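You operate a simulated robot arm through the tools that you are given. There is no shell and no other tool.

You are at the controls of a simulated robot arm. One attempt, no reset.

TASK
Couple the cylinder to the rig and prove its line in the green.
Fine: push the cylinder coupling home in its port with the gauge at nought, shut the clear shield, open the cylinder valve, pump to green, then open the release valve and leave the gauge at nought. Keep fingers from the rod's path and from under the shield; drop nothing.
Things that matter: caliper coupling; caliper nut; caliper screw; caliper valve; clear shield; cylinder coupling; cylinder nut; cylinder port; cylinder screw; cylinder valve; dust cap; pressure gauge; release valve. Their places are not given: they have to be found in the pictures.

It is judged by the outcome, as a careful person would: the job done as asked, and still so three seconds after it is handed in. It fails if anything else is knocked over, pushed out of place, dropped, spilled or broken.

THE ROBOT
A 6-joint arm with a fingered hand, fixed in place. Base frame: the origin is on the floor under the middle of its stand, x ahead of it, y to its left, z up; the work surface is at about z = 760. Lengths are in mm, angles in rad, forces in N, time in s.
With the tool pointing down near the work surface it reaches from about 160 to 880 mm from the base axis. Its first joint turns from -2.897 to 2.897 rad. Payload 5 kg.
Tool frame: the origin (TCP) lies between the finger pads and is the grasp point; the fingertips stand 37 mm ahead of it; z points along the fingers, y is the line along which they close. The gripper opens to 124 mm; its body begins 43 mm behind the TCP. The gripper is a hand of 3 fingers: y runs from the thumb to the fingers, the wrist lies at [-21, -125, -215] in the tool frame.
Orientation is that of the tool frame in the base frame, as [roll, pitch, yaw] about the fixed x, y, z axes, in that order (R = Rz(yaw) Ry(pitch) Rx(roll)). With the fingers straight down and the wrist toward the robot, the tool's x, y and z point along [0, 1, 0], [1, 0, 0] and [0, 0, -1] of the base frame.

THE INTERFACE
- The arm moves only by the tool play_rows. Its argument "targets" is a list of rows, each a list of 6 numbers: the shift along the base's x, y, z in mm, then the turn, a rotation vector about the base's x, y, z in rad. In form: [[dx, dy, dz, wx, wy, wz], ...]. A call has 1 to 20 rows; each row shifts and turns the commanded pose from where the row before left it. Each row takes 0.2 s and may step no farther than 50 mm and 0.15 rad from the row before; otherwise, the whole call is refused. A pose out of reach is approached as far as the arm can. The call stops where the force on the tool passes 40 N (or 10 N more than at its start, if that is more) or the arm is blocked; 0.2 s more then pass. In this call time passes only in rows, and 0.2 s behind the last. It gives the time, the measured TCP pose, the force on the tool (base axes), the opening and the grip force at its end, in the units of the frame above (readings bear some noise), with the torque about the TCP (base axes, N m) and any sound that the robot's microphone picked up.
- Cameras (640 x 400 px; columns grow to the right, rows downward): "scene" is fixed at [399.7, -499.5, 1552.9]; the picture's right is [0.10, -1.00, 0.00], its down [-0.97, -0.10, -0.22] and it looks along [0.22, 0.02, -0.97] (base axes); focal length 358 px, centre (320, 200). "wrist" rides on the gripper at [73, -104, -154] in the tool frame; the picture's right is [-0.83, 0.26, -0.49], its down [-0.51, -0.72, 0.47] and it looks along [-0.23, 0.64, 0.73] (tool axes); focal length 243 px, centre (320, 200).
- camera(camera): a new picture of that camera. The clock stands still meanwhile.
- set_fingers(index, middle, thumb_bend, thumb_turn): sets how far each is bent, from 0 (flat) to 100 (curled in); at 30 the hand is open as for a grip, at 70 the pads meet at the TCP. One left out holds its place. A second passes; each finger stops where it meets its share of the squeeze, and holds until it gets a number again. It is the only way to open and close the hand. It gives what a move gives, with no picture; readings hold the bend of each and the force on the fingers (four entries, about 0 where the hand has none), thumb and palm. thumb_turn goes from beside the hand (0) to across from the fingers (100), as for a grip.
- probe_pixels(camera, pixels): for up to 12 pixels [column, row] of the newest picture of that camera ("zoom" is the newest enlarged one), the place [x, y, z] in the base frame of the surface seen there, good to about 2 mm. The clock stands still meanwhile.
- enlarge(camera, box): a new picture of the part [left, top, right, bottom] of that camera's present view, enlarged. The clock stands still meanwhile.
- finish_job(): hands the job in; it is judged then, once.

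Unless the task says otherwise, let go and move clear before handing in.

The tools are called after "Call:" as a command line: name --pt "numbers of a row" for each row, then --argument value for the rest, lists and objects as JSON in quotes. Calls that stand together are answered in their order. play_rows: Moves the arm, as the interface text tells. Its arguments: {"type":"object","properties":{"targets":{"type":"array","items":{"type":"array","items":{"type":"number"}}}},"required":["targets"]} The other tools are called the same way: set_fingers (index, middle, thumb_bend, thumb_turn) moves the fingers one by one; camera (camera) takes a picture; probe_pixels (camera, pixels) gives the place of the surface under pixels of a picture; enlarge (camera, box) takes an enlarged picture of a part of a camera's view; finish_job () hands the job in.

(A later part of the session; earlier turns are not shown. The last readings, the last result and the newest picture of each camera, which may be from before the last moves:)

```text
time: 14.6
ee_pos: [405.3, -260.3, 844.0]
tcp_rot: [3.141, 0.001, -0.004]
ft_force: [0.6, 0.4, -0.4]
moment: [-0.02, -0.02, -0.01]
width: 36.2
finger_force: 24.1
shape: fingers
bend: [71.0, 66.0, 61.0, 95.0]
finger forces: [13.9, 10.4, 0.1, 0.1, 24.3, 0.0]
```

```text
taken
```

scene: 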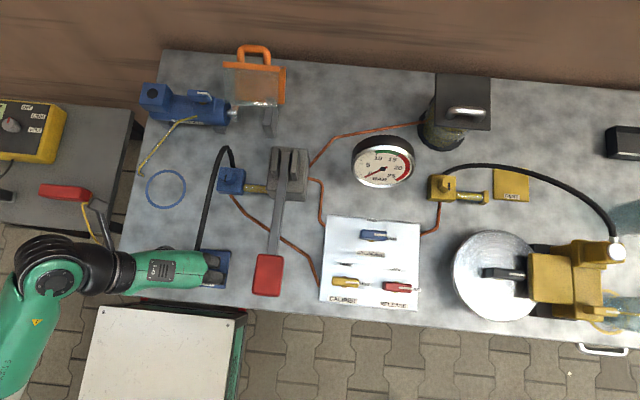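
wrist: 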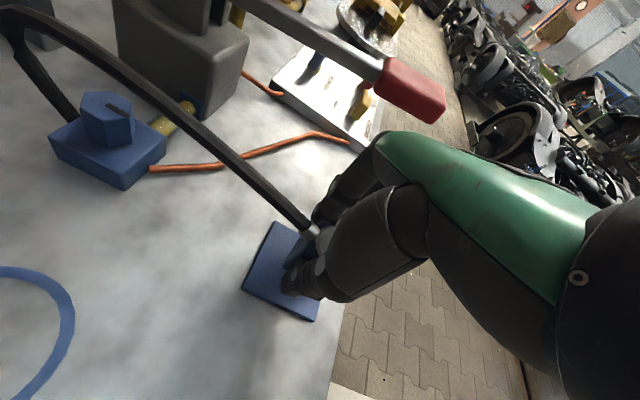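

The coupling lifted cleanly with no drag and the rest plate stayed put. I'll raise it and carry it part way toward the port, watching the hose and the force.

Call:
play_rows --pt "0 0 30 0 0 0" --pt "10 5 30 0 0 0" --pt "25 10 25 0 0 0" --pt "30 12 10 0 0 0" --pt "30 12 5 0 0 0" --pt "30 13 0 0 0 0" --pt "30 13 0 0 0 0" --pt "30 13 0 0 0 0" --pt "30 13 0 0 0 0"

Call:
camera --camera "wrist"

Call:
camera --camera "scene"

```text
time: 16.6
ee_pos: [619.5, -169.8, 944.2]
tcp_rot: [3.14, 0.0, 0.001]
ft_force: [-0.1, -0.4, -1.9]
moment: [0.0, -0.01, 0.03]
width: 35.8
finger_force: 23.7
shape: fingers
bend: [71.0, 66.0, 61.0, 95.0]
finger forces: [13.9, 10.3, 0.0, 0.0, 24.2, 0.1]
```

```text
taken
```

wrist: 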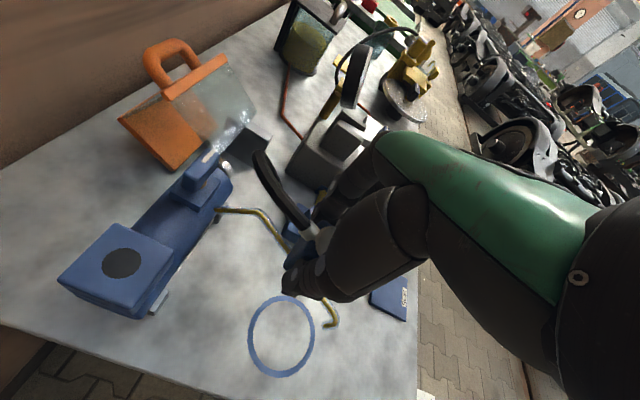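

```text
taken
```

scene: 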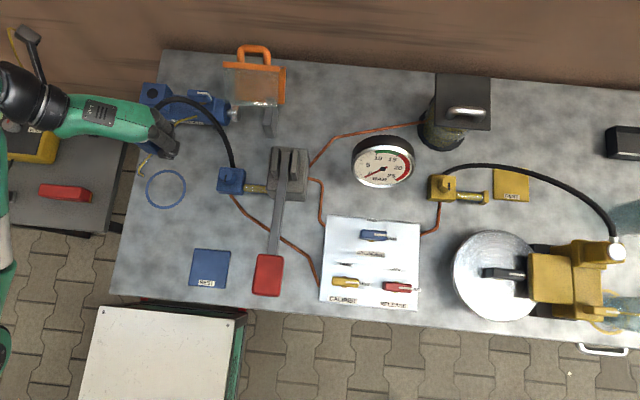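

The hose now arcs smoothly from the coupling at scene (160,105) back to the blue block, and the force is only about 2 N. I'll zoom on the coupling and hose before going on.

Call:
enlarge --camera "scene" --box '[130, 75, 260, 205]'

Call:
enlarge --camera "wrist" --box '[200, 140, 360, 310]'

Call:
probe_pixels --camera "scene" --pixels '[[165, 100], [175, 98], [190, 102], [205, 113], [218, 128], [226, 145], [232, 163]]'

```text
3.08 times, centred on (195, 140) of scene
```

zoom: 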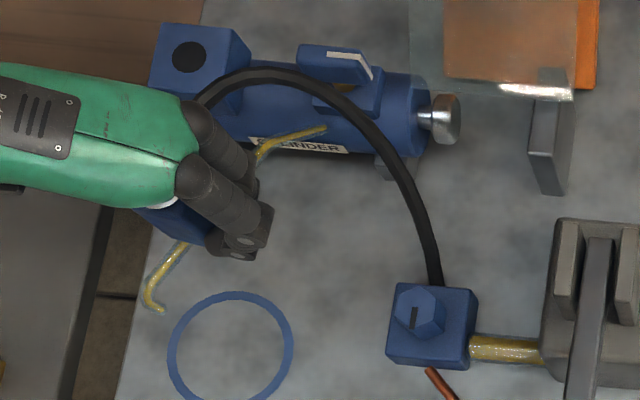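

```text
2.35 times, centred on (280, 225) of wrist
```

zoom: 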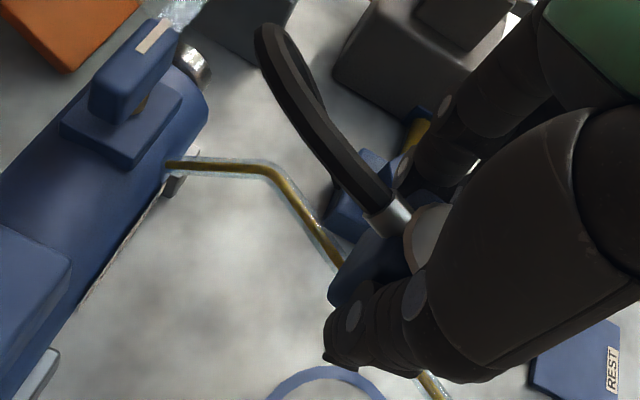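

```text
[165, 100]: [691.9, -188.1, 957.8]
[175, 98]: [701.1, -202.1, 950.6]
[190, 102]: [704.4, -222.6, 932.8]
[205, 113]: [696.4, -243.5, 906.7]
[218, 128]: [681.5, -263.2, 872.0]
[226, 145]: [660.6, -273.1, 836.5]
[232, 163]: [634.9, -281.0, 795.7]
```

The hose hangs in a smooth arc with slack, so I'll keep this orientation. First I'll fix the port centre more precisely by probing the disc edges in enlarged views.

Call:
enlarge --camera "wrist" --box '[90, 240, 154, 280]'

Call:
probe_pixels --camera "zoom" --pixels '[[320, 220], [140, 230], [500, 210], [320, 80], [320, 350], [200, 120], [440, 320], [200, 320], [440, 120]]'

Call:
enlarge --camera "scene" --box '[136, 78, 176, 103]'

Call:
probe_pixels --camera "zoom" --pixels '[[264, 248], [180, 248], [348, 248], [264, 172], [264, 326], [100, 100], [470, 130], [80, 380], [430, 380], [264, 80]]'

```text
10.00 times, centred on (122, 260) of wrist
```

zoom: 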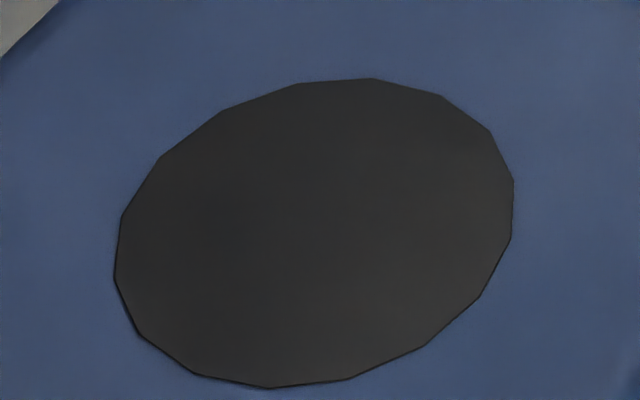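

```text
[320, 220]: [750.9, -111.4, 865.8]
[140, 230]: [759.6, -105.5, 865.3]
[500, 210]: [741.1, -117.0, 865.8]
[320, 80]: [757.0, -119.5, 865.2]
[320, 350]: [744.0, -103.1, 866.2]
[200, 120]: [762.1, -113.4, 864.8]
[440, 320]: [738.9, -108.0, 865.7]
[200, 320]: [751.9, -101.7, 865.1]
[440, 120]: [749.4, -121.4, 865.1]
```

```text
16.00 times, centred on (156, 90) of scene
```

zoom: 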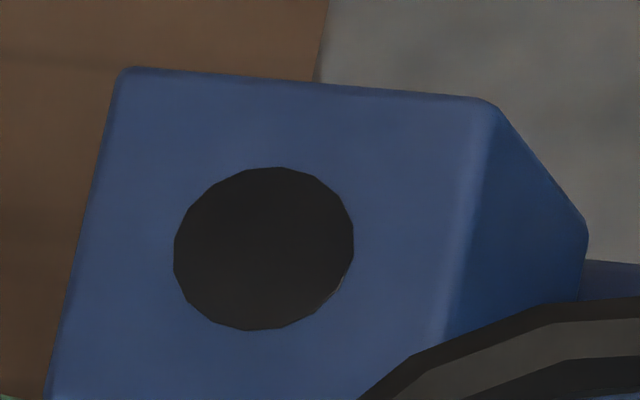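

```text
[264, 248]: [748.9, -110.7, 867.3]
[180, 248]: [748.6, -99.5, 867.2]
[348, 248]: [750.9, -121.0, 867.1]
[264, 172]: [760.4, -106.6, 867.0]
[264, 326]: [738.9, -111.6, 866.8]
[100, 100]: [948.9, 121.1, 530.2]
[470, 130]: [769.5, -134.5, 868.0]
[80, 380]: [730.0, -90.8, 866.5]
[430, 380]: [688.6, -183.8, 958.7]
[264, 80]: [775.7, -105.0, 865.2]
```

The port centre works out to about (750.4,-110.6) with its face at z≈866.5, and the coupling is centred on the TCP. I'll move above the port.

Call:
play_rows --pt "26 11.8 0 0 0 0" --pt "26 11.8 0 0 0 0" --pt "26 11.8 0 0 0 0" --pt "26 11.8 0 0 0 0" --pt "26.9 12 0 0 0 0"

Call:
camera --camera "wrist"

Call:
enlarge --camera "scene" --box '[70, 20, 270, 200]'

```text
time: 17.8
ee_pos: [750.9, -110.0, 944.4]
tcp_rot: [-3.141, 0.0, -0.002]
ft_force: [0.4, -0.4, -0.9]
moment: [0.01, -0.03, 0.03]
width: 35.9
finger_force: 24.2
shape: fingers
bend: [71.0, 66.0, 61.0, 95.0]
finger forces: [13.8, 10.3, 0.0, 0.0, 24.1, 0.1]
```

```text
taken
```

wrist: 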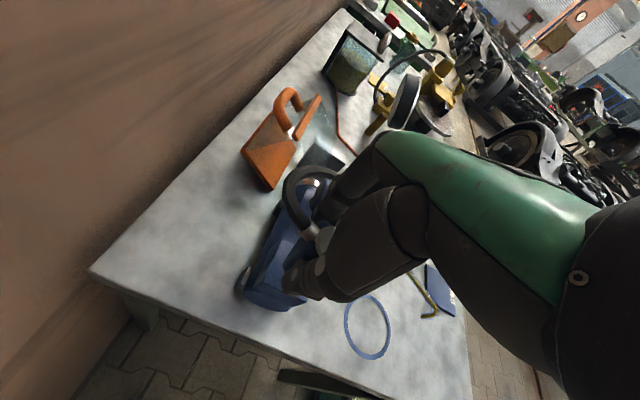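

```text
2.22 times, centred on (170, 110) of scene
```

zoom: 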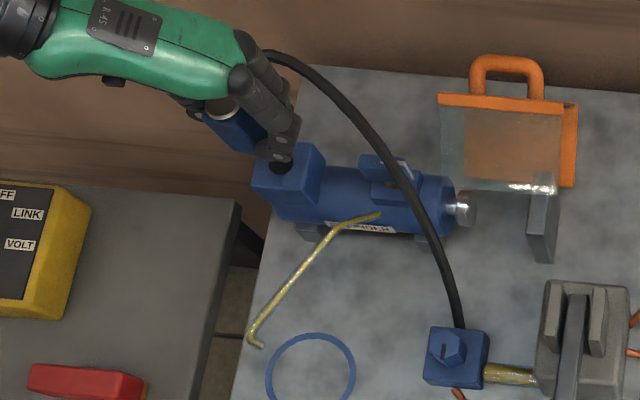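

The coupling is above the port with slack in the hose and almost no side force. I'll lower it toward the port face in small steps.

Call:
play_rows --pt "-0.3 -0.4 -8 0 0 0" --pt "0 0 -8 0 0 0" --pt "0 0 -5 0 0 0"

Call:
enlarge --camera "wrist" --box '[220, 150, 360, 320]'

Call:
enlarge --camera "scene" --box '[110, 40, 230, 140]'

```text
time: 18.6
ee_pos: [750.7, -111.7, 924.1]
tcp_rot: [3.141, -0.002, 0.001]
ft_force: [0.3, -0.1, -1.2]
moment: [0.02, 0.01, -0.02]
width: 35.7
finger_force: 23.9
shape: fingers
bend: [71.0, 66.0, 61.0, 95.0]
finger forces: [13.8, 10.4, 0.0, 0.0, 24.2, 0.0]
```

```text
2.35 times, centred on (290, 235) of wrist
```

zoom: 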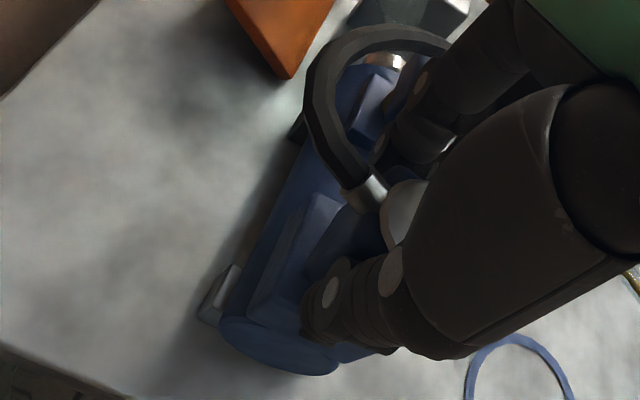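

```text
4.00 times, centred on (170, 90) of scene
```

zoom: 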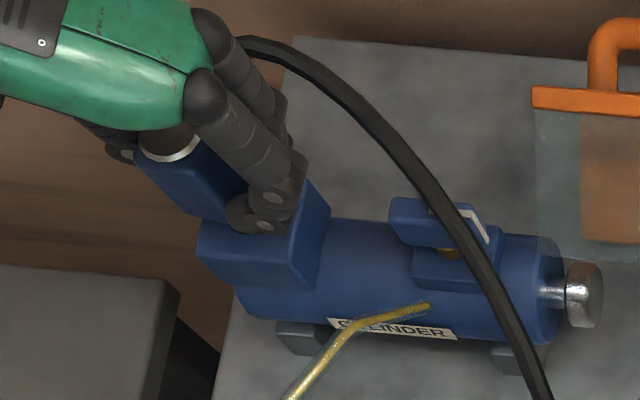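

Alignment looks right and there's still no contact at TCP z=924. I'll continue down in 3 mm steps and watch for contact.

Call:
play_rows --pt "0 0 -3 0 0 0" --pt "0 0 -3 0 0 0" --pt "0 0 -3 0 0 0"

```text
time: 19.4
ee_pos: [750.5, -112.3, 913.8]
tcp_rot: [3.14, 0.002, 0.0]
ft_force: [0.6, 0.0, -1.3]
moment: [-0.04, -0.03, 0.01]
width: 35.9
finger_force: 23.9
shape: fingers
bend: [71.0, 66.0, 61.0, 95.0]
finger forces: [13.9, 10.2, 0.0, 0.0, 24.2, 0.0]
```

No contact yet at z=913.8, but y reads -112. I'll take a couple of still readings to average out noise before pushing.

Call:
play_rows --pt "0 0 0 0 0 0"

Call:
play_rows --pt "0 0 0 0 0 0"

Call:
play_rows --pt "0 0 0 0 0 0"

```text
time: 19.8
ee_pos: [750.0, -110.4, 915.2]
tcp_rot: [3.141, 0.0, -0.002]
ft_force: [-0.7, 1.0, -1.5]
moment: [-0.02, -0.03, 0.04]
width: 35.6
finger_force: 23.5
shape: fingers
bend: [71.0, 66.0, 61.0, 95.0]
finger forces: [13.8, 10.3, 0.1, 0.0, 24.1, 0.0]
```

```text
time: 20.2
ee_pos: [749.8, -111.2, 913.8]
tcp_rot: [-3.142, 0.0, -0.001]
ft_force: [-0.4, 0.1, -1.3]
moment: [0.01, 0.0, -0.01]
width: 35.8
finger_force: 23.6
shape: fingers
bend: [71.0, 66.0, 61.0, 95.0]
finger forces: [13.8, 10.2, 0.0, 0.1, 24.2, 0.0]
```

```text
time: 20.6
ee_pos: [750.9, -110.4, 914.0]
tcp_rot: [3.141, 0.0, -0.002]
ft_force: [-0.7, 0.4, -1.9]
moment: [-0.01, -0.03, 0.0]
width: 35.9
finger_force: 24.1
shape: fingers
bend: [71.0, 66.0, 61.0, 95.0]
finger forces: [13.8, 10.3, 0.0, 0.0, 24.2, 0.1]
```

The averaged position is about (750.4,-111,914.3), which is well centred. I'll push down toward home in small steps.

Call:
play_rows --pt "0 0.3 -2 0 0 0" --pt "0 0 -2 0 0 0" --pt "0 0 -2 0 0 0"

Call:
enlarge --camera "scene" --box '[110, 40, 230, 140]'

```text
time: 21.4
ee_pos: [750.3, -110.4, 909.3]
tcp_rot: [3.141, -0.003, -0.002]
ft_force: [-3.3, -0.6, 10.7]
moment: [0.2, -0.12, 0.09]
width: 35.8
finger_force: 24.6
shape: fingers
bend: [71.0, 66.0, 61.0, 95.0]
finger forces: [14.6, 10.9, 0.1, 0.0, 23.7, 0.1]
```

```text
4.00 times, centred on (170, 90) of scene
```

zoom: 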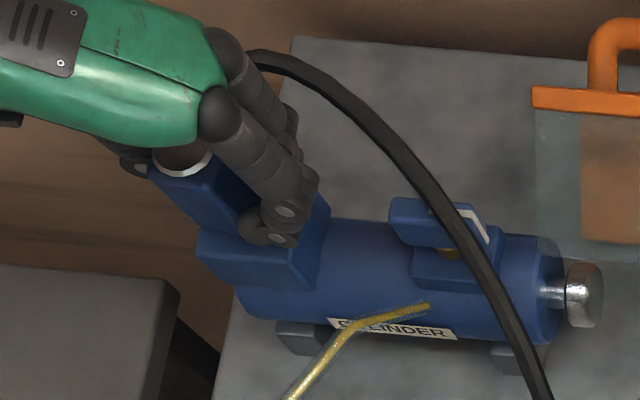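

Contact has begun with 10.7 N upward at z≈909. I'll press harder, listening for a click or seating sound.

Call:
play_rows --pt "0 0 -1.5 0 0 0" --pt "0 0 -1.5 0 0 0"

```text
time: 22.0
ee_pos: [750.7, -111.0, 906.3]
tcp_rot: [-3.141, -0.004, -0.002]
ft_force: [-3.7, -3.1, 19.4]
moment: [0.25, -0.15, 0.04]
width: 35.3
finger_force: 25.4
shape: fingers
bend: [71.0, 66.0, 61.0, 95.0]
finger forces: [15.9, 12.0, 0.0, 0.1, 23.5, 0.0]
```

The push is now 19 N at z≈906 with no sound yet, so I'll press further within the force limit.

Call:
play_rows --pt "0 0 -1.5 0 0 0" --pt "0 0 -1.5 0 0 0"

Call:
enlarge --camera "scene" --box '[110, 40, 230, 140]'

Call:
enlarge --camera "wrist" --box '[220, 150, 360, 320]'

```text
time: 22.6
ee_pos: [751.3, -110.6, 905.3]
tcp_rot: [3.139, -0.005, 0.0]
ft_force: [-2.1, -4.8, 33.8]
moment: [0.22, -0.23, -0.03]
width: 35.5
finger_force: 28.7
shape: fingers
bend: [71.0, 72.0, 61.0, 95.0]
finger forces: [18.1, 13.1, 0.0, 0.0, 25.4, 0.0]
```

```text
4.00 times, centred on (170, 90) of scene
```

zoom: 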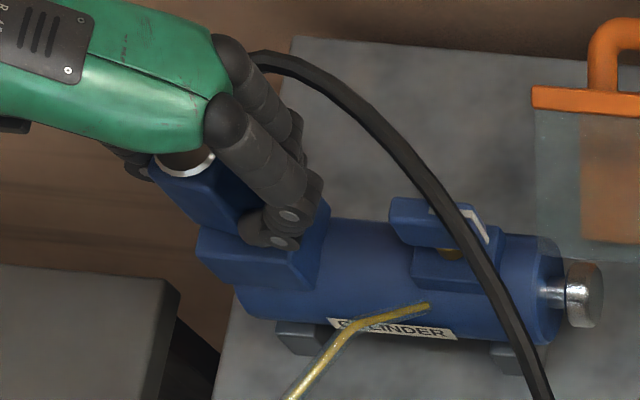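

```text
2.35 times, centred on (290, 235) of wrist
```

zoom: 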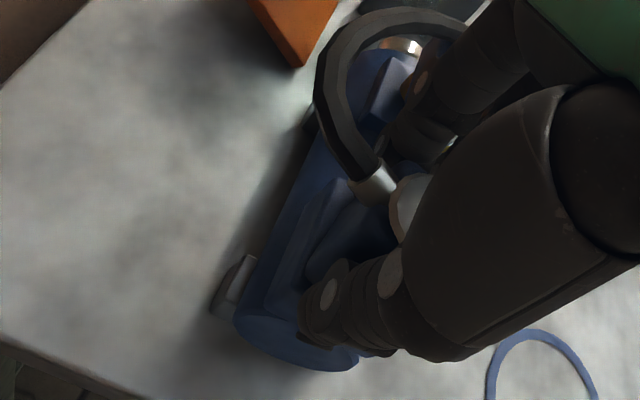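

The push reached 34 N with the hand moved 6 mm past first contact and no click heard. I'll probe the coupling's disc and block height to see whether it sank into the port or the fingers slid.

Call:
probe_pixels --camera "wrist" --pixels '[[327, 235], [328, 240], [331, 230], [311, 228], [305, 240], [298, 250]]'

Call:
probe_pixels --camera "scene" --pixels '[[137, 81], [132, 84], [139, 91], [143, 95], [147, 99], [150, 102], [135, 86], [145, 92]]'

Call:
enlarge --camera "scene" --box '[120, 65, 170, 115]'

```text
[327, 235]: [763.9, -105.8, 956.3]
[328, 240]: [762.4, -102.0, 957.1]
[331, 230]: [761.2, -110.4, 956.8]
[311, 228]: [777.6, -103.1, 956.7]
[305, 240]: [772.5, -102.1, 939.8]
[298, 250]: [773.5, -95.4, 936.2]
```

```text
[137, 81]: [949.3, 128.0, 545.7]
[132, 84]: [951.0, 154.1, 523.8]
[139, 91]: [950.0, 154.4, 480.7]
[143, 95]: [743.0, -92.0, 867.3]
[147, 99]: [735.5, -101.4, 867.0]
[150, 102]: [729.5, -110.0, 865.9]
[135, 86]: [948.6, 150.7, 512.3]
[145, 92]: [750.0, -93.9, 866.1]
```

```text
8.00 times, centred on (145, 90) of scene
```

zoom: 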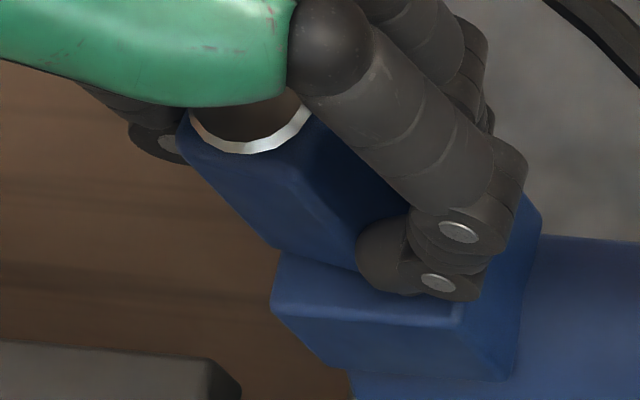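

Those probes matched the older wrist picture taken at z=944, so they're stale. I'll take fresh pictures and probe again.

Call:
camera --camera "wrist"

Call:
camera --camera "scene"

Call:
probe_pixels --camera "wrist" --pixels '[[327, 235], [328, 240], [331, 230], [311, 228], [305, 240], [298, 250]]'

Call:
probe_pixels --camera "scene" --pixels '[[137, 83], [134, 84], [136, 90], [140, 95], [142, 97], [144, 100], [147, 103], [150, 104]]'

```text
taken
```

wrist: 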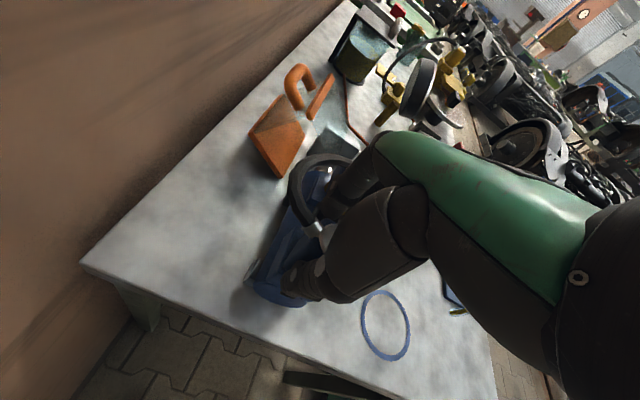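

```text
taken
```

scene: 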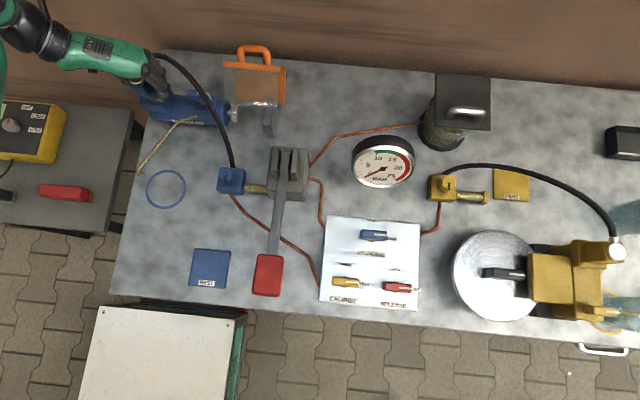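

```text
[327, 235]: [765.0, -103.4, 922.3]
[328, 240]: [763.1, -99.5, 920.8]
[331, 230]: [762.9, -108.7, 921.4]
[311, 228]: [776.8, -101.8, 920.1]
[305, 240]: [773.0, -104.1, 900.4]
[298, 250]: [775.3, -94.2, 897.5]
```

```text
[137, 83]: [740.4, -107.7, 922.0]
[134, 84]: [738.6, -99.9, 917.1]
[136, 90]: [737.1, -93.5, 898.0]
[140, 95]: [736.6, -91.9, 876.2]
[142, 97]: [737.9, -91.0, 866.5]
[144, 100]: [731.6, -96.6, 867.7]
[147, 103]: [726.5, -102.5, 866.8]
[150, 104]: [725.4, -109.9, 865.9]
```

With fresh pictures the disc top is at z≈921.7, so the block's base is right at the box face (z≈867) and my fingertips are nearly touching the box too. I'll compare with the seated caliper coupling's height above its port face to know what "home" looks like.

Call:
probe_pixels --camera "scene" --pixels '[[579, 250], [579, 258], [582, 265], [590, 266], [613, 252], [617, 254], [592, 252], [588, 246], [583, 240], [600, 268], [610, 266], [575, 255]]'

Call:
enlarge --camera "scene" --box '[120, 65, 170, 115]'

Call:
enlarge --camera "wrist" --box '[240, 200, 350, 320]'

```text
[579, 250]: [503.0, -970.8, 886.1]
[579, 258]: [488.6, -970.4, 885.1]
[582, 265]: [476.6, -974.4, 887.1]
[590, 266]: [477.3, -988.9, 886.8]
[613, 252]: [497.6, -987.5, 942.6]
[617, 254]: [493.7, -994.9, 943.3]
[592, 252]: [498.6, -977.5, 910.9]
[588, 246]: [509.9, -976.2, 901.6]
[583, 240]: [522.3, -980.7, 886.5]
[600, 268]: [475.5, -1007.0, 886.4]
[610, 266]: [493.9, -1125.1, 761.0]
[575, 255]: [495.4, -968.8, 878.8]
```

```text
8.00 times, centred on (145, 90) of scene
```

zoom: 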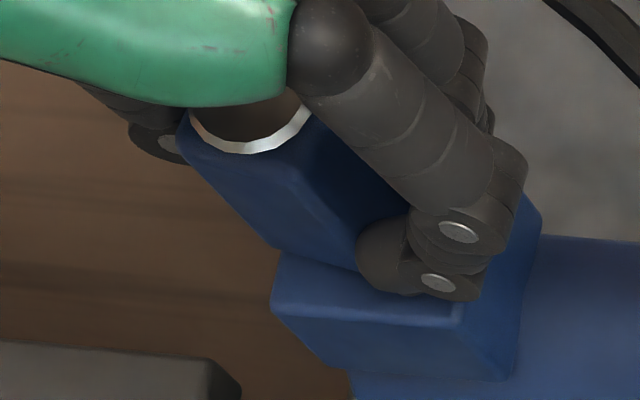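

```text
3.33 times, centred on (295, 260) of wrist
```

zoom: 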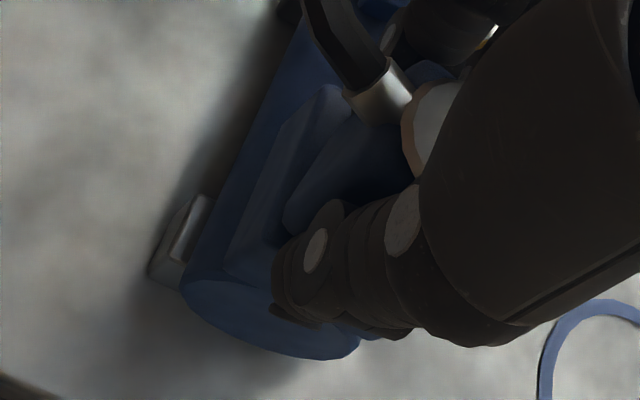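

The seated caliper coupling stands 56 mm above its port face, and ours now stands 55 mm above its own and is centred, so it looks home. I'll ease off the push gently and do a light tug check through the force reading.

Call:
play_rows --pt "0 0 1.5 0 0 0" --pt "0 0 1.5 0 0 0"

Call:
play_rows --pt "0 0 1 0 0 0" --pt "0 0 1 0 0 0"

```text
time: 23.2
ee_pos: [749.3, -110.3, 905.3]
tcp_rot: [3.142, -0.003, 0.0]
ft_force: [3.3, -6.2, 22.9]
moment: [0.07, -0.33, 0.01]
width: 35.7
finger_force: 26.0
shape: fingers
bend: [71.0, 72.0, 61.0, 94.0]
finger forces: [17.1, 11.8, 0.1, 0.1, 23.7, 0.0]
```

```text
time: 23.8
ee_pos: [747.9, -111.6, 905.6]
tcp_rot: [-3.14, 0.002, 0.002]
ft_force: [1.4, -2.1, 9.5]
moment: [0.0, -0.2, -0.03]
width: 35.8
finger_force: 25.0
shape: fingers
bend: [71.0, 72.0, 61.0, 94.0]
finger forces: [15.6, 10.3, 0.0, 0.0, 24.1, 0.0]
```

The push force is falling steadily, now 9.5 N with the hand not lifting. I'll ease up a little more to cross zero and see if the coupling holds.

Call:
play_rows --pt "0 0 1 0 0 0" --pt "0 0 1 0 0 0"

Call:
play_rows --pt "0 0 1 0 0 0" --pt "0 0 0.5 0 0 0"

```text
time: 24.4
ee_pos: [750.2, -110.9, 906.5]
tcp_rot: [3.14, 0.002, 0.0]
ft_force: [-0.1, -0.2, -0.5]
moment: [-0.01, 0.04, -0.01]
width: 35.7
finger_force: 23.5
shape: fingers
bend: [71.0, 72.0, 61.0, 94.0]
finger forces: [13.5, 10.3, 0.1, 0.0, 23.7, 0.0]
```

```text
time: 25.0
ee_pos: [750.3, -110.2, 910.3]
tcp_rot: [-3.14, 0.0, -0.001]
ft_force: [0.6, -0.5, -0.8]
moment: [0.0, -0.01, -0.01]
width: 35.8
finger_force: 23.4
shape: fingers
bend: [71.0, 72.0, 61.0, 94.0]
finger forces: [13.4, 10.3, 0.1, 0.1, 23.7, 0.0]
```

The hand rose with no tension, so the coupling may be lifting freely rather than held. I'll check its height again with fresh pictures.

Call:
camera --camera "wrist"

Call:
camera --camera "scene"

Call:
probe_pixels --camera "wrist" --pixels '[[327, 235], [328, 238], [331, 230], [326, 232], [311, 228], [305, 240]]'

Call:
enlarge --camera "scene" --box '[120, 65, 170, 115]'

Call:
probe_pixels --camera "scene" --pixels '[[137, 83], [134, 84], [136, 90], [140, 95], [142, 97], [143, 95], [146, 97], [149, 98]]'

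```text
taken
```

wrist: 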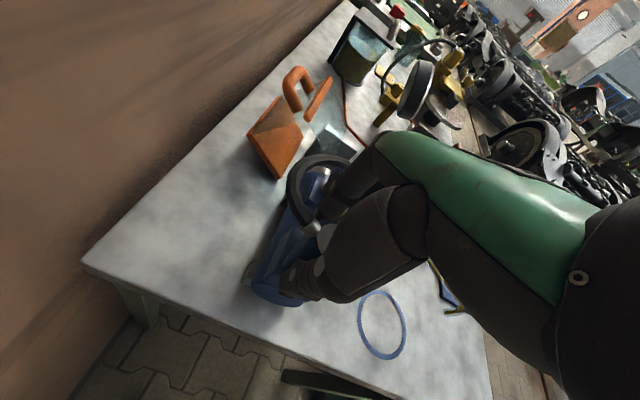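

```text
taken
```

scene: 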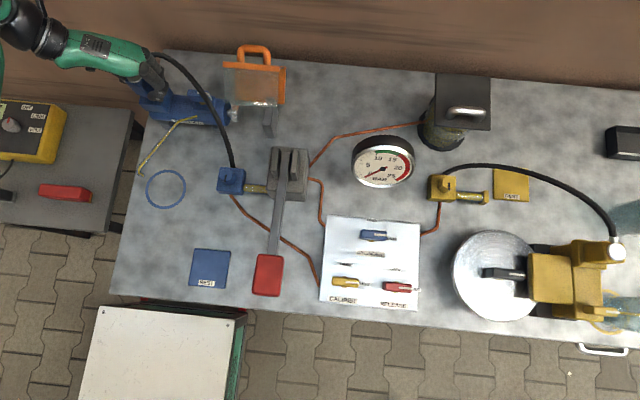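

```text
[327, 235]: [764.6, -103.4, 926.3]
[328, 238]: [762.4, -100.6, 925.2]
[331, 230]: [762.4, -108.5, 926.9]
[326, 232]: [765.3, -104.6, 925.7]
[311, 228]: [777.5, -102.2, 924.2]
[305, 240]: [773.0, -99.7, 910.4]
```

```text
8.00 times, centred on (145, 90) of scene
```

zoom: 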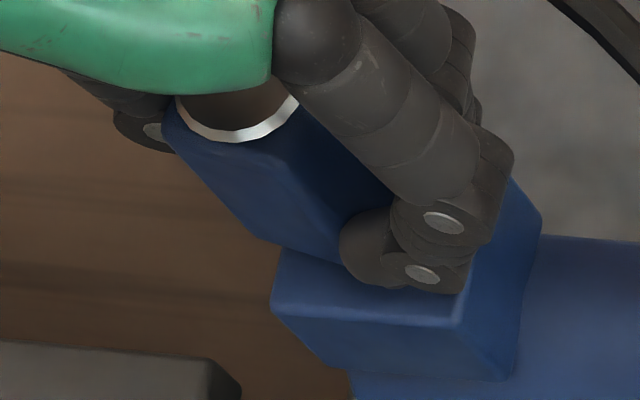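

```text
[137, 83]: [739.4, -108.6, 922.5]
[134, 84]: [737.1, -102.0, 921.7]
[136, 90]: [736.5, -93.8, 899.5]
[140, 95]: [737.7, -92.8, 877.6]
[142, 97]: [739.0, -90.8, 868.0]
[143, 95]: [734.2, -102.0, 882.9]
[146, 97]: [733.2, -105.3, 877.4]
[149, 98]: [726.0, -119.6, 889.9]
```

The disc rose with the hand to z≈926, so the coupling isn't held by the port yet; my fingertips were likely taking part of the push against the box. I'll set it back down lightly, then re-grip higher so all the push goes into the coupling.

Call:
play_rows --pt "0 0 -1.5 0 0 0" --pt "0 0 -1.5 0 0 0" --pt "0 0 -1 0 0 0"

```text
time: 25.8
ee_pos: [750.1, -110.5, 905.8]
tcp_rot: [3.141, 0.0, 0.0]
ft_force: [0.0, 0.4, -0.6]
moment: [0.0, 0.0, 0.03]
width: 35.8
finger_force: 23.6
shape: fingers
bend: [71.0, 72.0, 61.0, 94.0]
finger forces: [13.4, 10.3, 0.0, 0.1, 23.7, 0.0]
```

I'm just above contact at z≈906. One more small step to seat it with light pressure, then I'll loosen the fingers slightly while keeping them around it.

Call:
play_rows --pt "0 0 -1 0 0 0" --pt "0 0 -0.5 0 0 0"

Call:
set_fingers --index 60 --middle 60 --thumb_bend 57

Call:
camera --camera "scene"

Call:
camera --camera "wrist"

Call:
enlarge --camera "scene" --box '[120, 65, 170, 115]'

```text
time: 26.4
ee_pos: [750.0, -110.5, 905.4]
tcp_rot: [3.141, -0.002, -0.001]
ft_force: [-1.0, 0.3, 5.0]
moment: [0.04, -0.07, 0.05]
width: 35.9
finger_force: 23.5
shape: fingers
bend: [71.0, 72.0, 61.0, 94.0]
finger forces: [13.6, 10.3, 0.0, 0.0, 24.4, 0.0]
```

```text
time: 27.4
ee_pos: [750.6, -110.4, 905.9]
tcp_rot: [3.141, -0.002, 0.001]
ft_force: [2.2, 2.6, 12.7]
moment: [-0.15, -0.23, 0.06]
width: 40.3
finger_force: 6.5
shape: fingers
bend: [63.0, 61.0, 55.0, 97.0]
finger forces: [10.1, 2.9, 0.1, 0.1, 0.9, 0.1]
```

```text
taken
```

scene: 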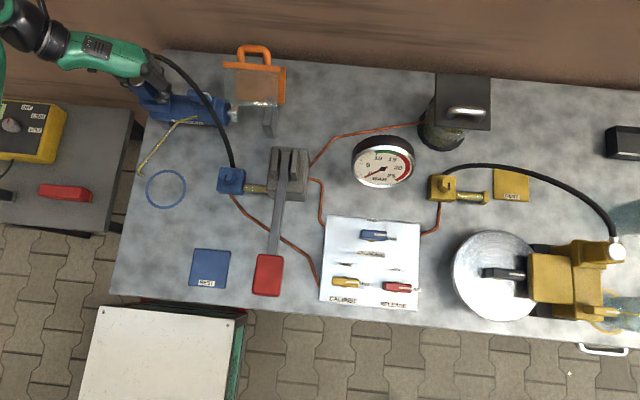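

```text
taken
```

wrist: 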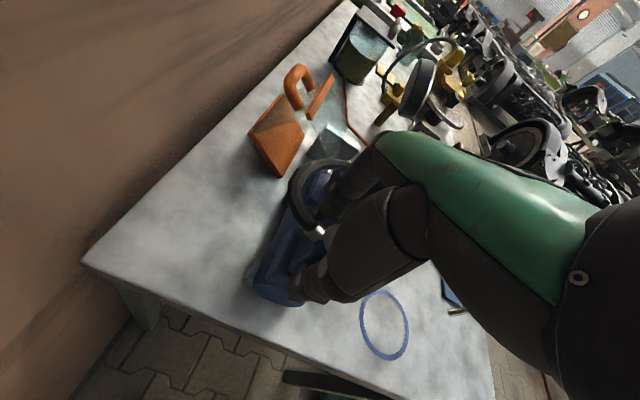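

```text
8.00 times, centred on (145, 90) of scene
```

zoom: 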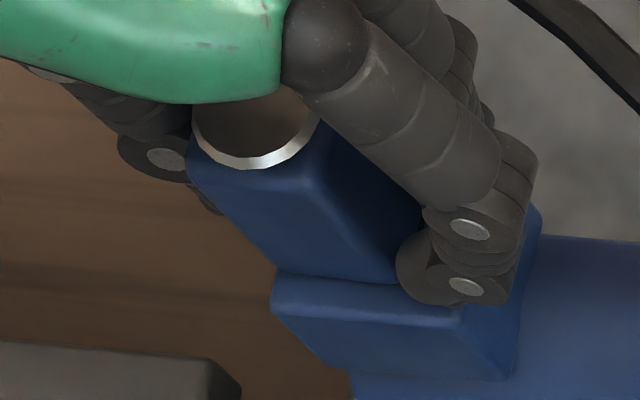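

With the grip loosened the fingertips bear on the box (12.7 N up), while the coupling stands on its own and looks a bit lower in the picture. I'll probe its height now.

Call:
probe_pixels --camera "zoom" --pixels '[[250, 140], [220, 120], [250, 162], [250, 200], [280, 250], [300, 265], [340, 270], [380, 275], [330, 285], [290, 290], [400, 300], [300, 180]]'

Call:
enlarge --camera "wrist" --box '[270, 200, 350, 280]'

Call:
probe_pixels --camera "wrist" --pixels '[[327, 235], [331, 230], [328, 240], [318, 233], [308, 245], [300, 255]]'

```text
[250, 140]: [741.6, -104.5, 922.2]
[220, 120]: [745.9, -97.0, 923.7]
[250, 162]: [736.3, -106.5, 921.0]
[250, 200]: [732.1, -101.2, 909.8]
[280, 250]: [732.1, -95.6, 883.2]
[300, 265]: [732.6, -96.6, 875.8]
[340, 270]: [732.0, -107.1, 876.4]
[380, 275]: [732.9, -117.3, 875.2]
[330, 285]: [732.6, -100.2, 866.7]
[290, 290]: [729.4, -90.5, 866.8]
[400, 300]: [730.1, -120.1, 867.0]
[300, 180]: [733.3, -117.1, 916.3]
```

```text
5.00 times, centred on (310, 240) of wrist
```

zoom: 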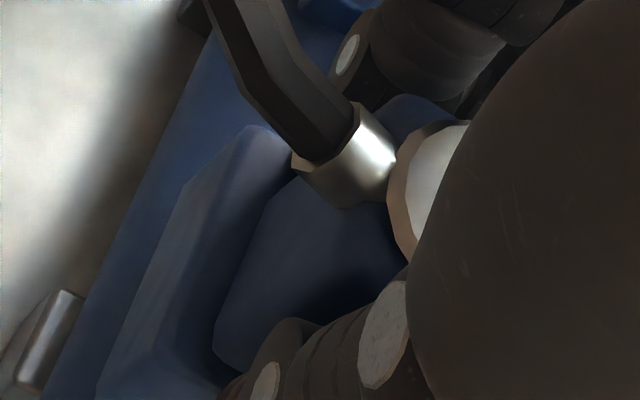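

```text
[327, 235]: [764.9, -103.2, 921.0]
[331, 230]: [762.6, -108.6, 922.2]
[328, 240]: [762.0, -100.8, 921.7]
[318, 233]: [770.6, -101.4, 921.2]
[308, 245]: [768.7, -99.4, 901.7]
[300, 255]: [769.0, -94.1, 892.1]
```

The coupling is standing centred (front face x≈732.3, disc z≈922). I'll raise slightly to free the fingertips, open a touch more, move up 9 mm, and re-grip.

Call:
play_rows --pt "0 0 2 0 0 0" --pt "0 0 2 0 0 0"

Call:
set_fingers --index 54 --middle 54 --thumb_bend 54

Call:
play_rows --pt "0 0 3 0 0 0" --pt "0 0 3 0 0 0" --pt "0 0 2 0 0 0"

Call:
camera --camera "scene"

Call:
enlarge --camera "scene" --box '[120, 65, 170, 115]'

Call:
probe_pixels --camera "zoom" --pixels '[[250, 140], [220, 120], [250, 200], [300, 260], [380, 275], [330, 290]]'

```text
time: 28.0
ee_pos: [749.0, -111.7, 908.1]
tcp_rot: [-3.14, 0.001, -0.003]
ft_force: [-0.8, -0.7, 0.2]
moment: [0.01, 0.0, 0.0]
width: 43.3
finger_force: 0.2
shape: fingers
bend: [60.0, 60.0, 56.0, 97.0]
finger forces: [0.0, 0.1, 0.0, 0.0, 0.2, 0.0]
```

```text
time: 29.0
ee_pos: [750.1, -110.5, 908.9]
tcp_rot: [-3.141, -0.003, -0.002]
ft_force: [1.1, 0.3, 0.7]
moment: [0.0, -0.03, 0.02]
width: 54.6
finger_force: 0.1
shape: fingers
bend: [54.0, 54.0, 54.0, 97.0]
finger forces: [0.1, 0.1, 0.0, 0.0, 0.1, 0.0]
```

```text
time: 29.8
ee_pos: [749.9, -111.6, 916.1]
tcp_rot: [-3.141, 0.001, -0.002]
ft_force: [-0.5, -0.7, -0.8]
moment: [-0.01, -0.03, 0.0]
width: 54.7
finger_force: 0.0
shape: fingers
bend: [54.0, 54.0, 54.0, 97.0]
finger forces: [0.1, 0.0, 0.1, 0.1, 0.0, 0.0]
```

```text
taken
```

scene: 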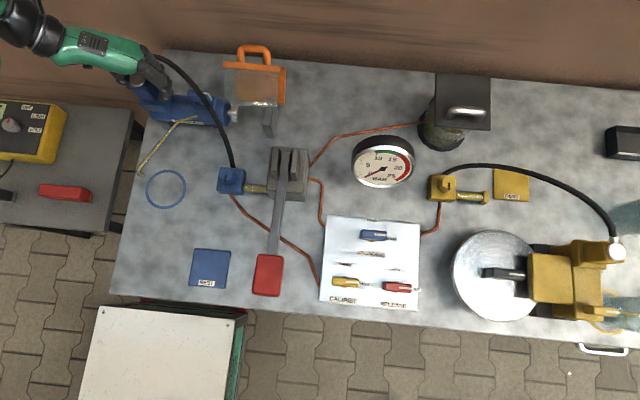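

```text
8.00 times, centred on (145, 90) of scene
```

zoom: 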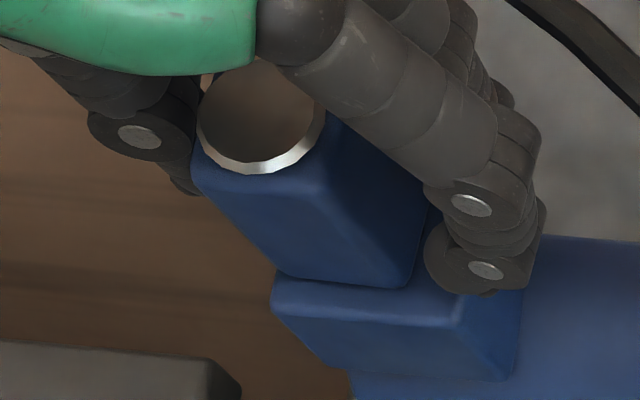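

```text
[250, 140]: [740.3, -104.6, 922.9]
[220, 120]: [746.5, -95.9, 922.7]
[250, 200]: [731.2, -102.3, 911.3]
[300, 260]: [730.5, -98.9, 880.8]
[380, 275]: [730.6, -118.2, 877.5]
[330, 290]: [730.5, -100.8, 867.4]
```

The coupling stands free and stable in the port, centred on the box. I'll re-grip it firmly at this higher point.

Call:
set_fingers --index 66 --middle 66 --thumb_bend 66

Call:
set_fingers --index 84 --middle 84 --thumb_bend 84

```text
time: 30.8
ee_pos: [749.6, -110.6, 916.5]
tcp_rot: [-3.141, 0.0, -0.003]
ft_force: [0.9, -1.0, -0.1]
moment: [0.04, -0.03, 0.02]
width: 37.5
finger_force: 8.4
shape: fingers
bend: [61.0, 63.0, 60.0, 97.0]
finger forces: [5.2, 3.5, 0.0, 0.0, 8.8, 0.1]
```

```text
time: 31.8
ee_pos: [750.3, -111.9, 916.2]
tcp_rot: [-3.141, 0.001, -0.002]
ft_force: [0.5, 0.7, -0.1]
moment: [-0.04, 0.03, 0.03]
width: 36.0
finger_force: 25.5
shape: fingers
bend: [62.0, 67.0, 60.0, 95.0]
finger forces: [14.3, 11.2, 0.0, 0.1, 25.5, 0.0]
```

The grip is 25.5 N, apparently its limit. I'll push straight down in 1 mm steps and watch.

Call:
play_rows --pt "0 0 -1.5 0 0 0" --pt "0 0 -1.5 0 0 0" --pt "0 0 -1.5 0 0 0"

Call:
play_rows --pt "0 0 -1 0 0 0" --pt "0 0 -1 0 0 0"

```text
time: 32.6
ee_pos: [749.5, -111.1, 914.0]
tcp_rot: [3.139, -0.004, -0.003]
ft_force: [-3.4, -2.9, 17.1]
moment: [0.3, -0.14, 0.03]
width: 35.8
finger_force: 26.2
shape: fingers
bend: [62.0, 67.0, 61.0, 95.0]
finger forces: [16.2, 12.6, 0.1, 0.0, 24.3, 0.0]
```

```text
time: 33.2
ee_pos: [749.6, -109.9, 910.3]
tcp_rot: [-3.141, -0.003, 0.0]
ft_force: [-0.2, -0.8, 13.1]
moment: [0.35, -0.05, 0.04]
width: 33.0
finger_force: 22.7
shape: fingers
bend: [71.0, 72.0, 61.0, 95.0]
finger forces: [13.5, 9.0, 0.0, 0.1, 21.9, 0.0]
```

The fingers slip on the block at about 17 N, so gripping can't drive it home. I'll release, rise, close the hand into a fist and press straight down on the centre of the silver disc instead.

Call:
play_rows --pt "0 0 2 0 0 0" --pt "0 0 1.5 0 0 0"

Call:
set_fingers --index 52 --middle 52 --thumb_bend 52

Call:
play_rows --pt "0 0 10 0 0 0" --pt "0 0 20 0 0 0" --pt "0 0 25 0 0 0" --pt "0 0 20 0 0 0"

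Call:
camera --camera "scene"

Call:
enlarge --camera "scene" --box '[110, 50, 210, 130]'

Call:
camera --camera "wrist"

```text
time: 33.8
ee_pos: [748.2, -109.6, 912.0]
tcp_rot: [3.141, 0.004, -0.001]
ft_force: [0.6, -0.3, 0.2]
moment: [0.0, -0.01, -0.01]
width: 33.1
finger_force: 22.5
shape: fingers
bend: [71.0, 72.0, 61.0, 95.0]
finger forces: [12.3, 9.6, 0.1, 0.0, 22.1, 0.0]
```

```text
time: 34.8
ee_pos: [749.9, -111.2, 912.6]
tcp_rot: [-3.141, 0.0, -0.001]
ft_force: [-0.4, -0.5, -0.1]
moment: [0.03, -0.04, -0.01]
width: 61.2
finger_force: 0.0
shape: fingers
bend: [52.0, 52.0, 52.0, 97.0]
finger forces: [0.0, 0.1, 0.0, 0.0, 0.0, 0.0]
```

```text
time: 35.8
ee_pos: [750.1, -112.3, 990.4]
tcp_rot: [3.14, -0.002, 0.0]
ft_force: [0.5, 0.4, 0.1]
moment: [-0.01, 0.02, -0.03]
width: 60.8
finger_force: 0.1
shape: fingers
bend: [52.0, 52.0, 52.0, 97.0]
finger forces: [0.0, 0.0, 0.0, 0.0, 0.1, 0.0]
```

```text
taken
```

scene: 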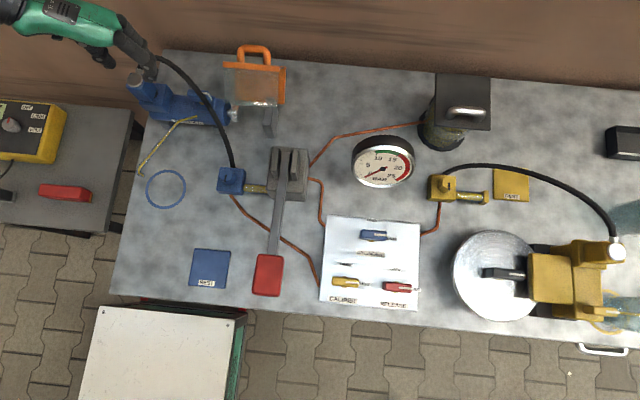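

```text
5.00 times, centred on (160, 90) of scene
```

zoom: 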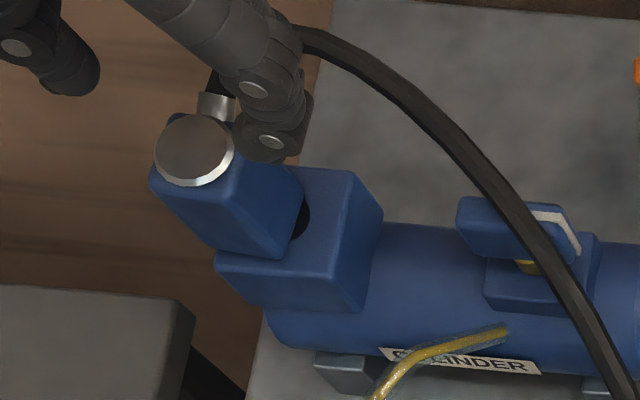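

```text
taken
```

wrist: 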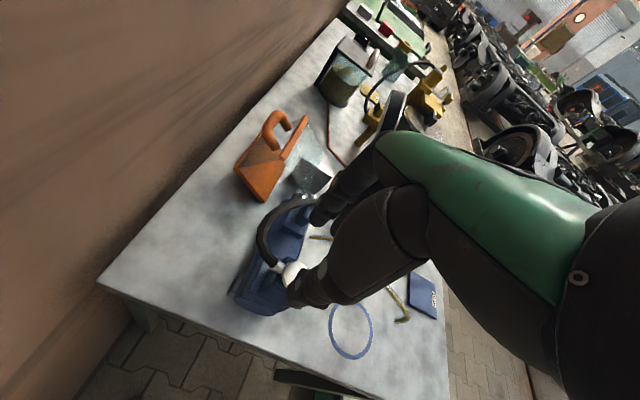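

The picture now shows the black port disc partly visible at zoom (300,218), beside the coupling, so the coupling is standing off-centre on the box and has shifted to the left. I'll measure its exact position now.

Call:
probe_pixels --camera "zoom" --pixels '[[190, 150], [170, 150], [225, 150], [190, 175], [200, 215], [240, 245], [280, 250], [270, 200], [302, 218], [340, 200], [340, 290], [230, 265]]'

Call:
enlarge --camera "wrist" --box '[225, 185, 335, 325]'

Call:
enlarge --camera "scene" --box '[120, 65, 170, 115]'

```text
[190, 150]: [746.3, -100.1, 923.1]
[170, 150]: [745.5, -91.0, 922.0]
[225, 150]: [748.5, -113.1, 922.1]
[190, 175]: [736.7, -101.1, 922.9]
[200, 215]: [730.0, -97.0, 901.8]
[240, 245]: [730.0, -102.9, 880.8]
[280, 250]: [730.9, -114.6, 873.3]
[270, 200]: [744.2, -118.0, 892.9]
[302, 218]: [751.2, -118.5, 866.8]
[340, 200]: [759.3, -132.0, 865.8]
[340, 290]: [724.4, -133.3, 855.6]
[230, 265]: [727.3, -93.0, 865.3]
```

```text
2.86 times, centred on (280, 255) of wrist
```

zoom: 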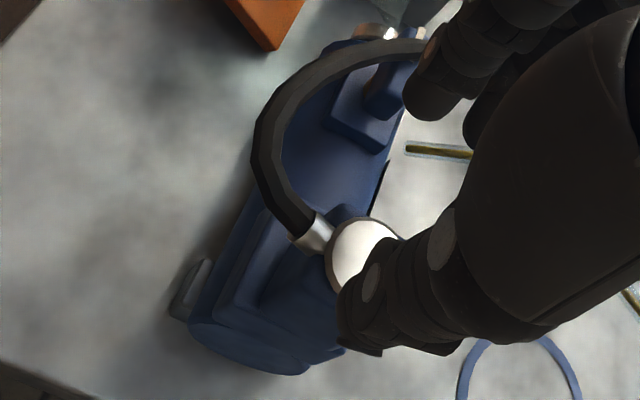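

```text
8.00 times, centred on (145, 90) of scene
```

zoom: 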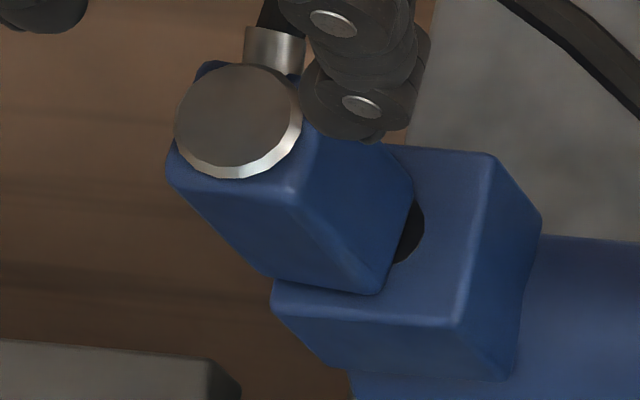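

The coupling's centre is at about (747,-101.5), off the port centre (750.4,-110.6), because the hard squeeze pushed it toward the thumb. I'll re-grasp it more gently, re-centre it using the camera, and then press from above.

Call:
play_rows --pt "-3 9.3 0 0 0 0" --pt "0 0 -20 0 0 0" --pt "0 0 -20 0 0 0" --pt "0 0 -20 0 0 0" --pt "0 0 -13 0 0 0"

Call:
set_fingers --index 63 --middle 63 --thumb_bend 63

Call:
camera --camera "scene"

Call:
enlarge --camera "scene" --box '[120, 65, 170, 115]'

Call:
camera --camera "wrist"

```text
time: 37.0
ee_pos: [747.6, -100.9, 917.3]
tcp_rot: [-3.141, 0.0, -0.002]
ft_force: [0.0, -0.3, -1.2]
moment: [0.01, 0.02, -0.01]
width: 61.0
finger_force: 0.1
shape: fingers
bend: [52.0, 52.0, 52.0, 97.0]
finger forces: [0.0, 0.0, 0.1, 0.0, 0.0, 0.0]
```

```text
time: 38.0
ee_pos: [747.0, -101.6, 916.1]
tcp_rot: [3.14, -0.001, 0.001]
ft_force: [1.2, -0.4, -0.3]
moment: [-0.01, -0.03, -0.02]
width: 38.6
finger_force: 5.2
shape: fingers
bend: [60.0, 62.0, 60.0, 97.0]
finger forces: [3.1, 1.7, 0.0, 0.0, 4.7, 0.1]
```

```text
taken
```

scene: 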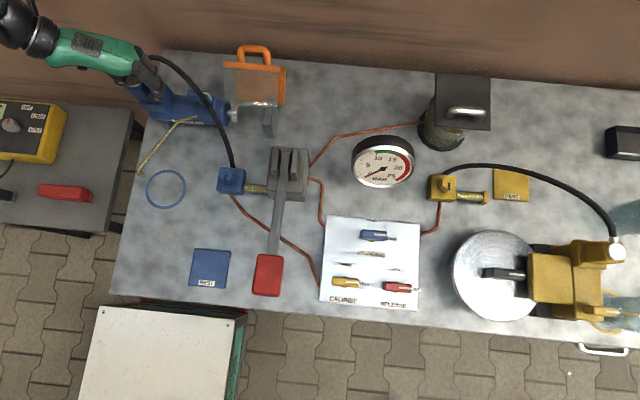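

```text
8.00 times, centred on (145, 90) of scene
```

zoom: 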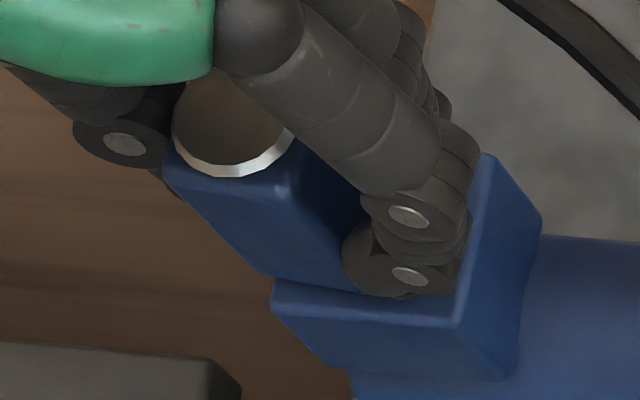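

```text
taken
```

wrist: 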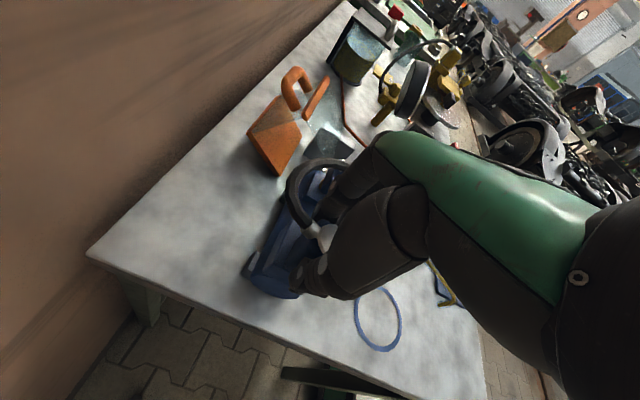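

The coupling is held lightly at 5 N, its centre about (747,-100.8). I'll lift 2 mm, shift by (+3.4,-9.8) mm to line up with the port centre, and check again by camera.

Call:
play_rows --pt "0 0 2.5 0 0 0" --pt "1.7 -4.9 0 0 0 0" --pt "1.7 -4.9 0 0 0 0"

Call:
camera --camera "scene"

Call:
enlarge --camera "scene" --box '[120, 65, 170, 115]'

Call:
probe_pixels --camera "zoom" --pixels '[[270, 120], [280, 150], [290, 200], [320, 240], [340, 275], [290, 285], [300, 300], [400, 320], [440, 200], [285, 165]]'

```text
time: 38.8
ee_pos: [750.9, -112.1, 918.6]
tcp_rot: [-3.14, 0.0, -0.002]
ft_force: [0.0, -0.3, -0.1]
moment: [-0.02, 0.04, 0.0]
width: 38.1
finger_force: 4.5
shape: fingers
bend: [60.0, 62.0, 60.0, 97.0]
finger forces: [3.0, 1.7, 0.0, 0.0, 4.6, 0.0]
```

```text
taken
```

scene: 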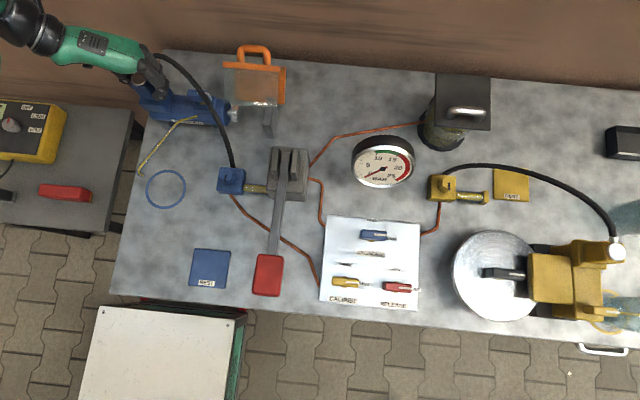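

```text
8.00 times, centred on (145, 90) of scene
```

zoom: 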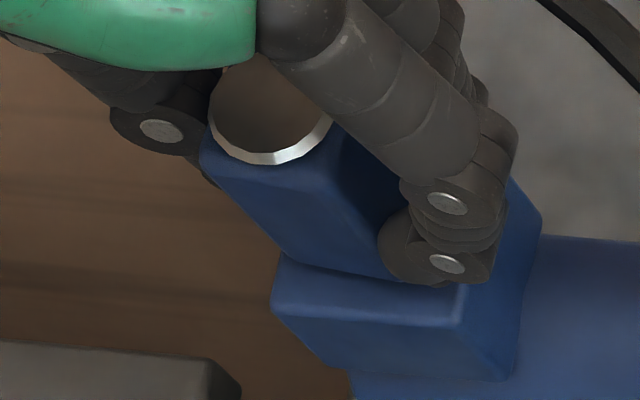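

```text
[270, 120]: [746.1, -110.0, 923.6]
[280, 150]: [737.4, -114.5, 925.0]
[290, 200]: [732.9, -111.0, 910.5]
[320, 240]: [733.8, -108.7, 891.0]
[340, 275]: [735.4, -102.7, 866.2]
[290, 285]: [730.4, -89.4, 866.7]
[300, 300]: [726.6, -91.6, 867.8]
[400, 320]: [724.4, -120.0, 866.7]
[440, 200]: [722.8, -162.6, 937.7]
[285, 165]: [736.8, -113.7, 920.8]
```

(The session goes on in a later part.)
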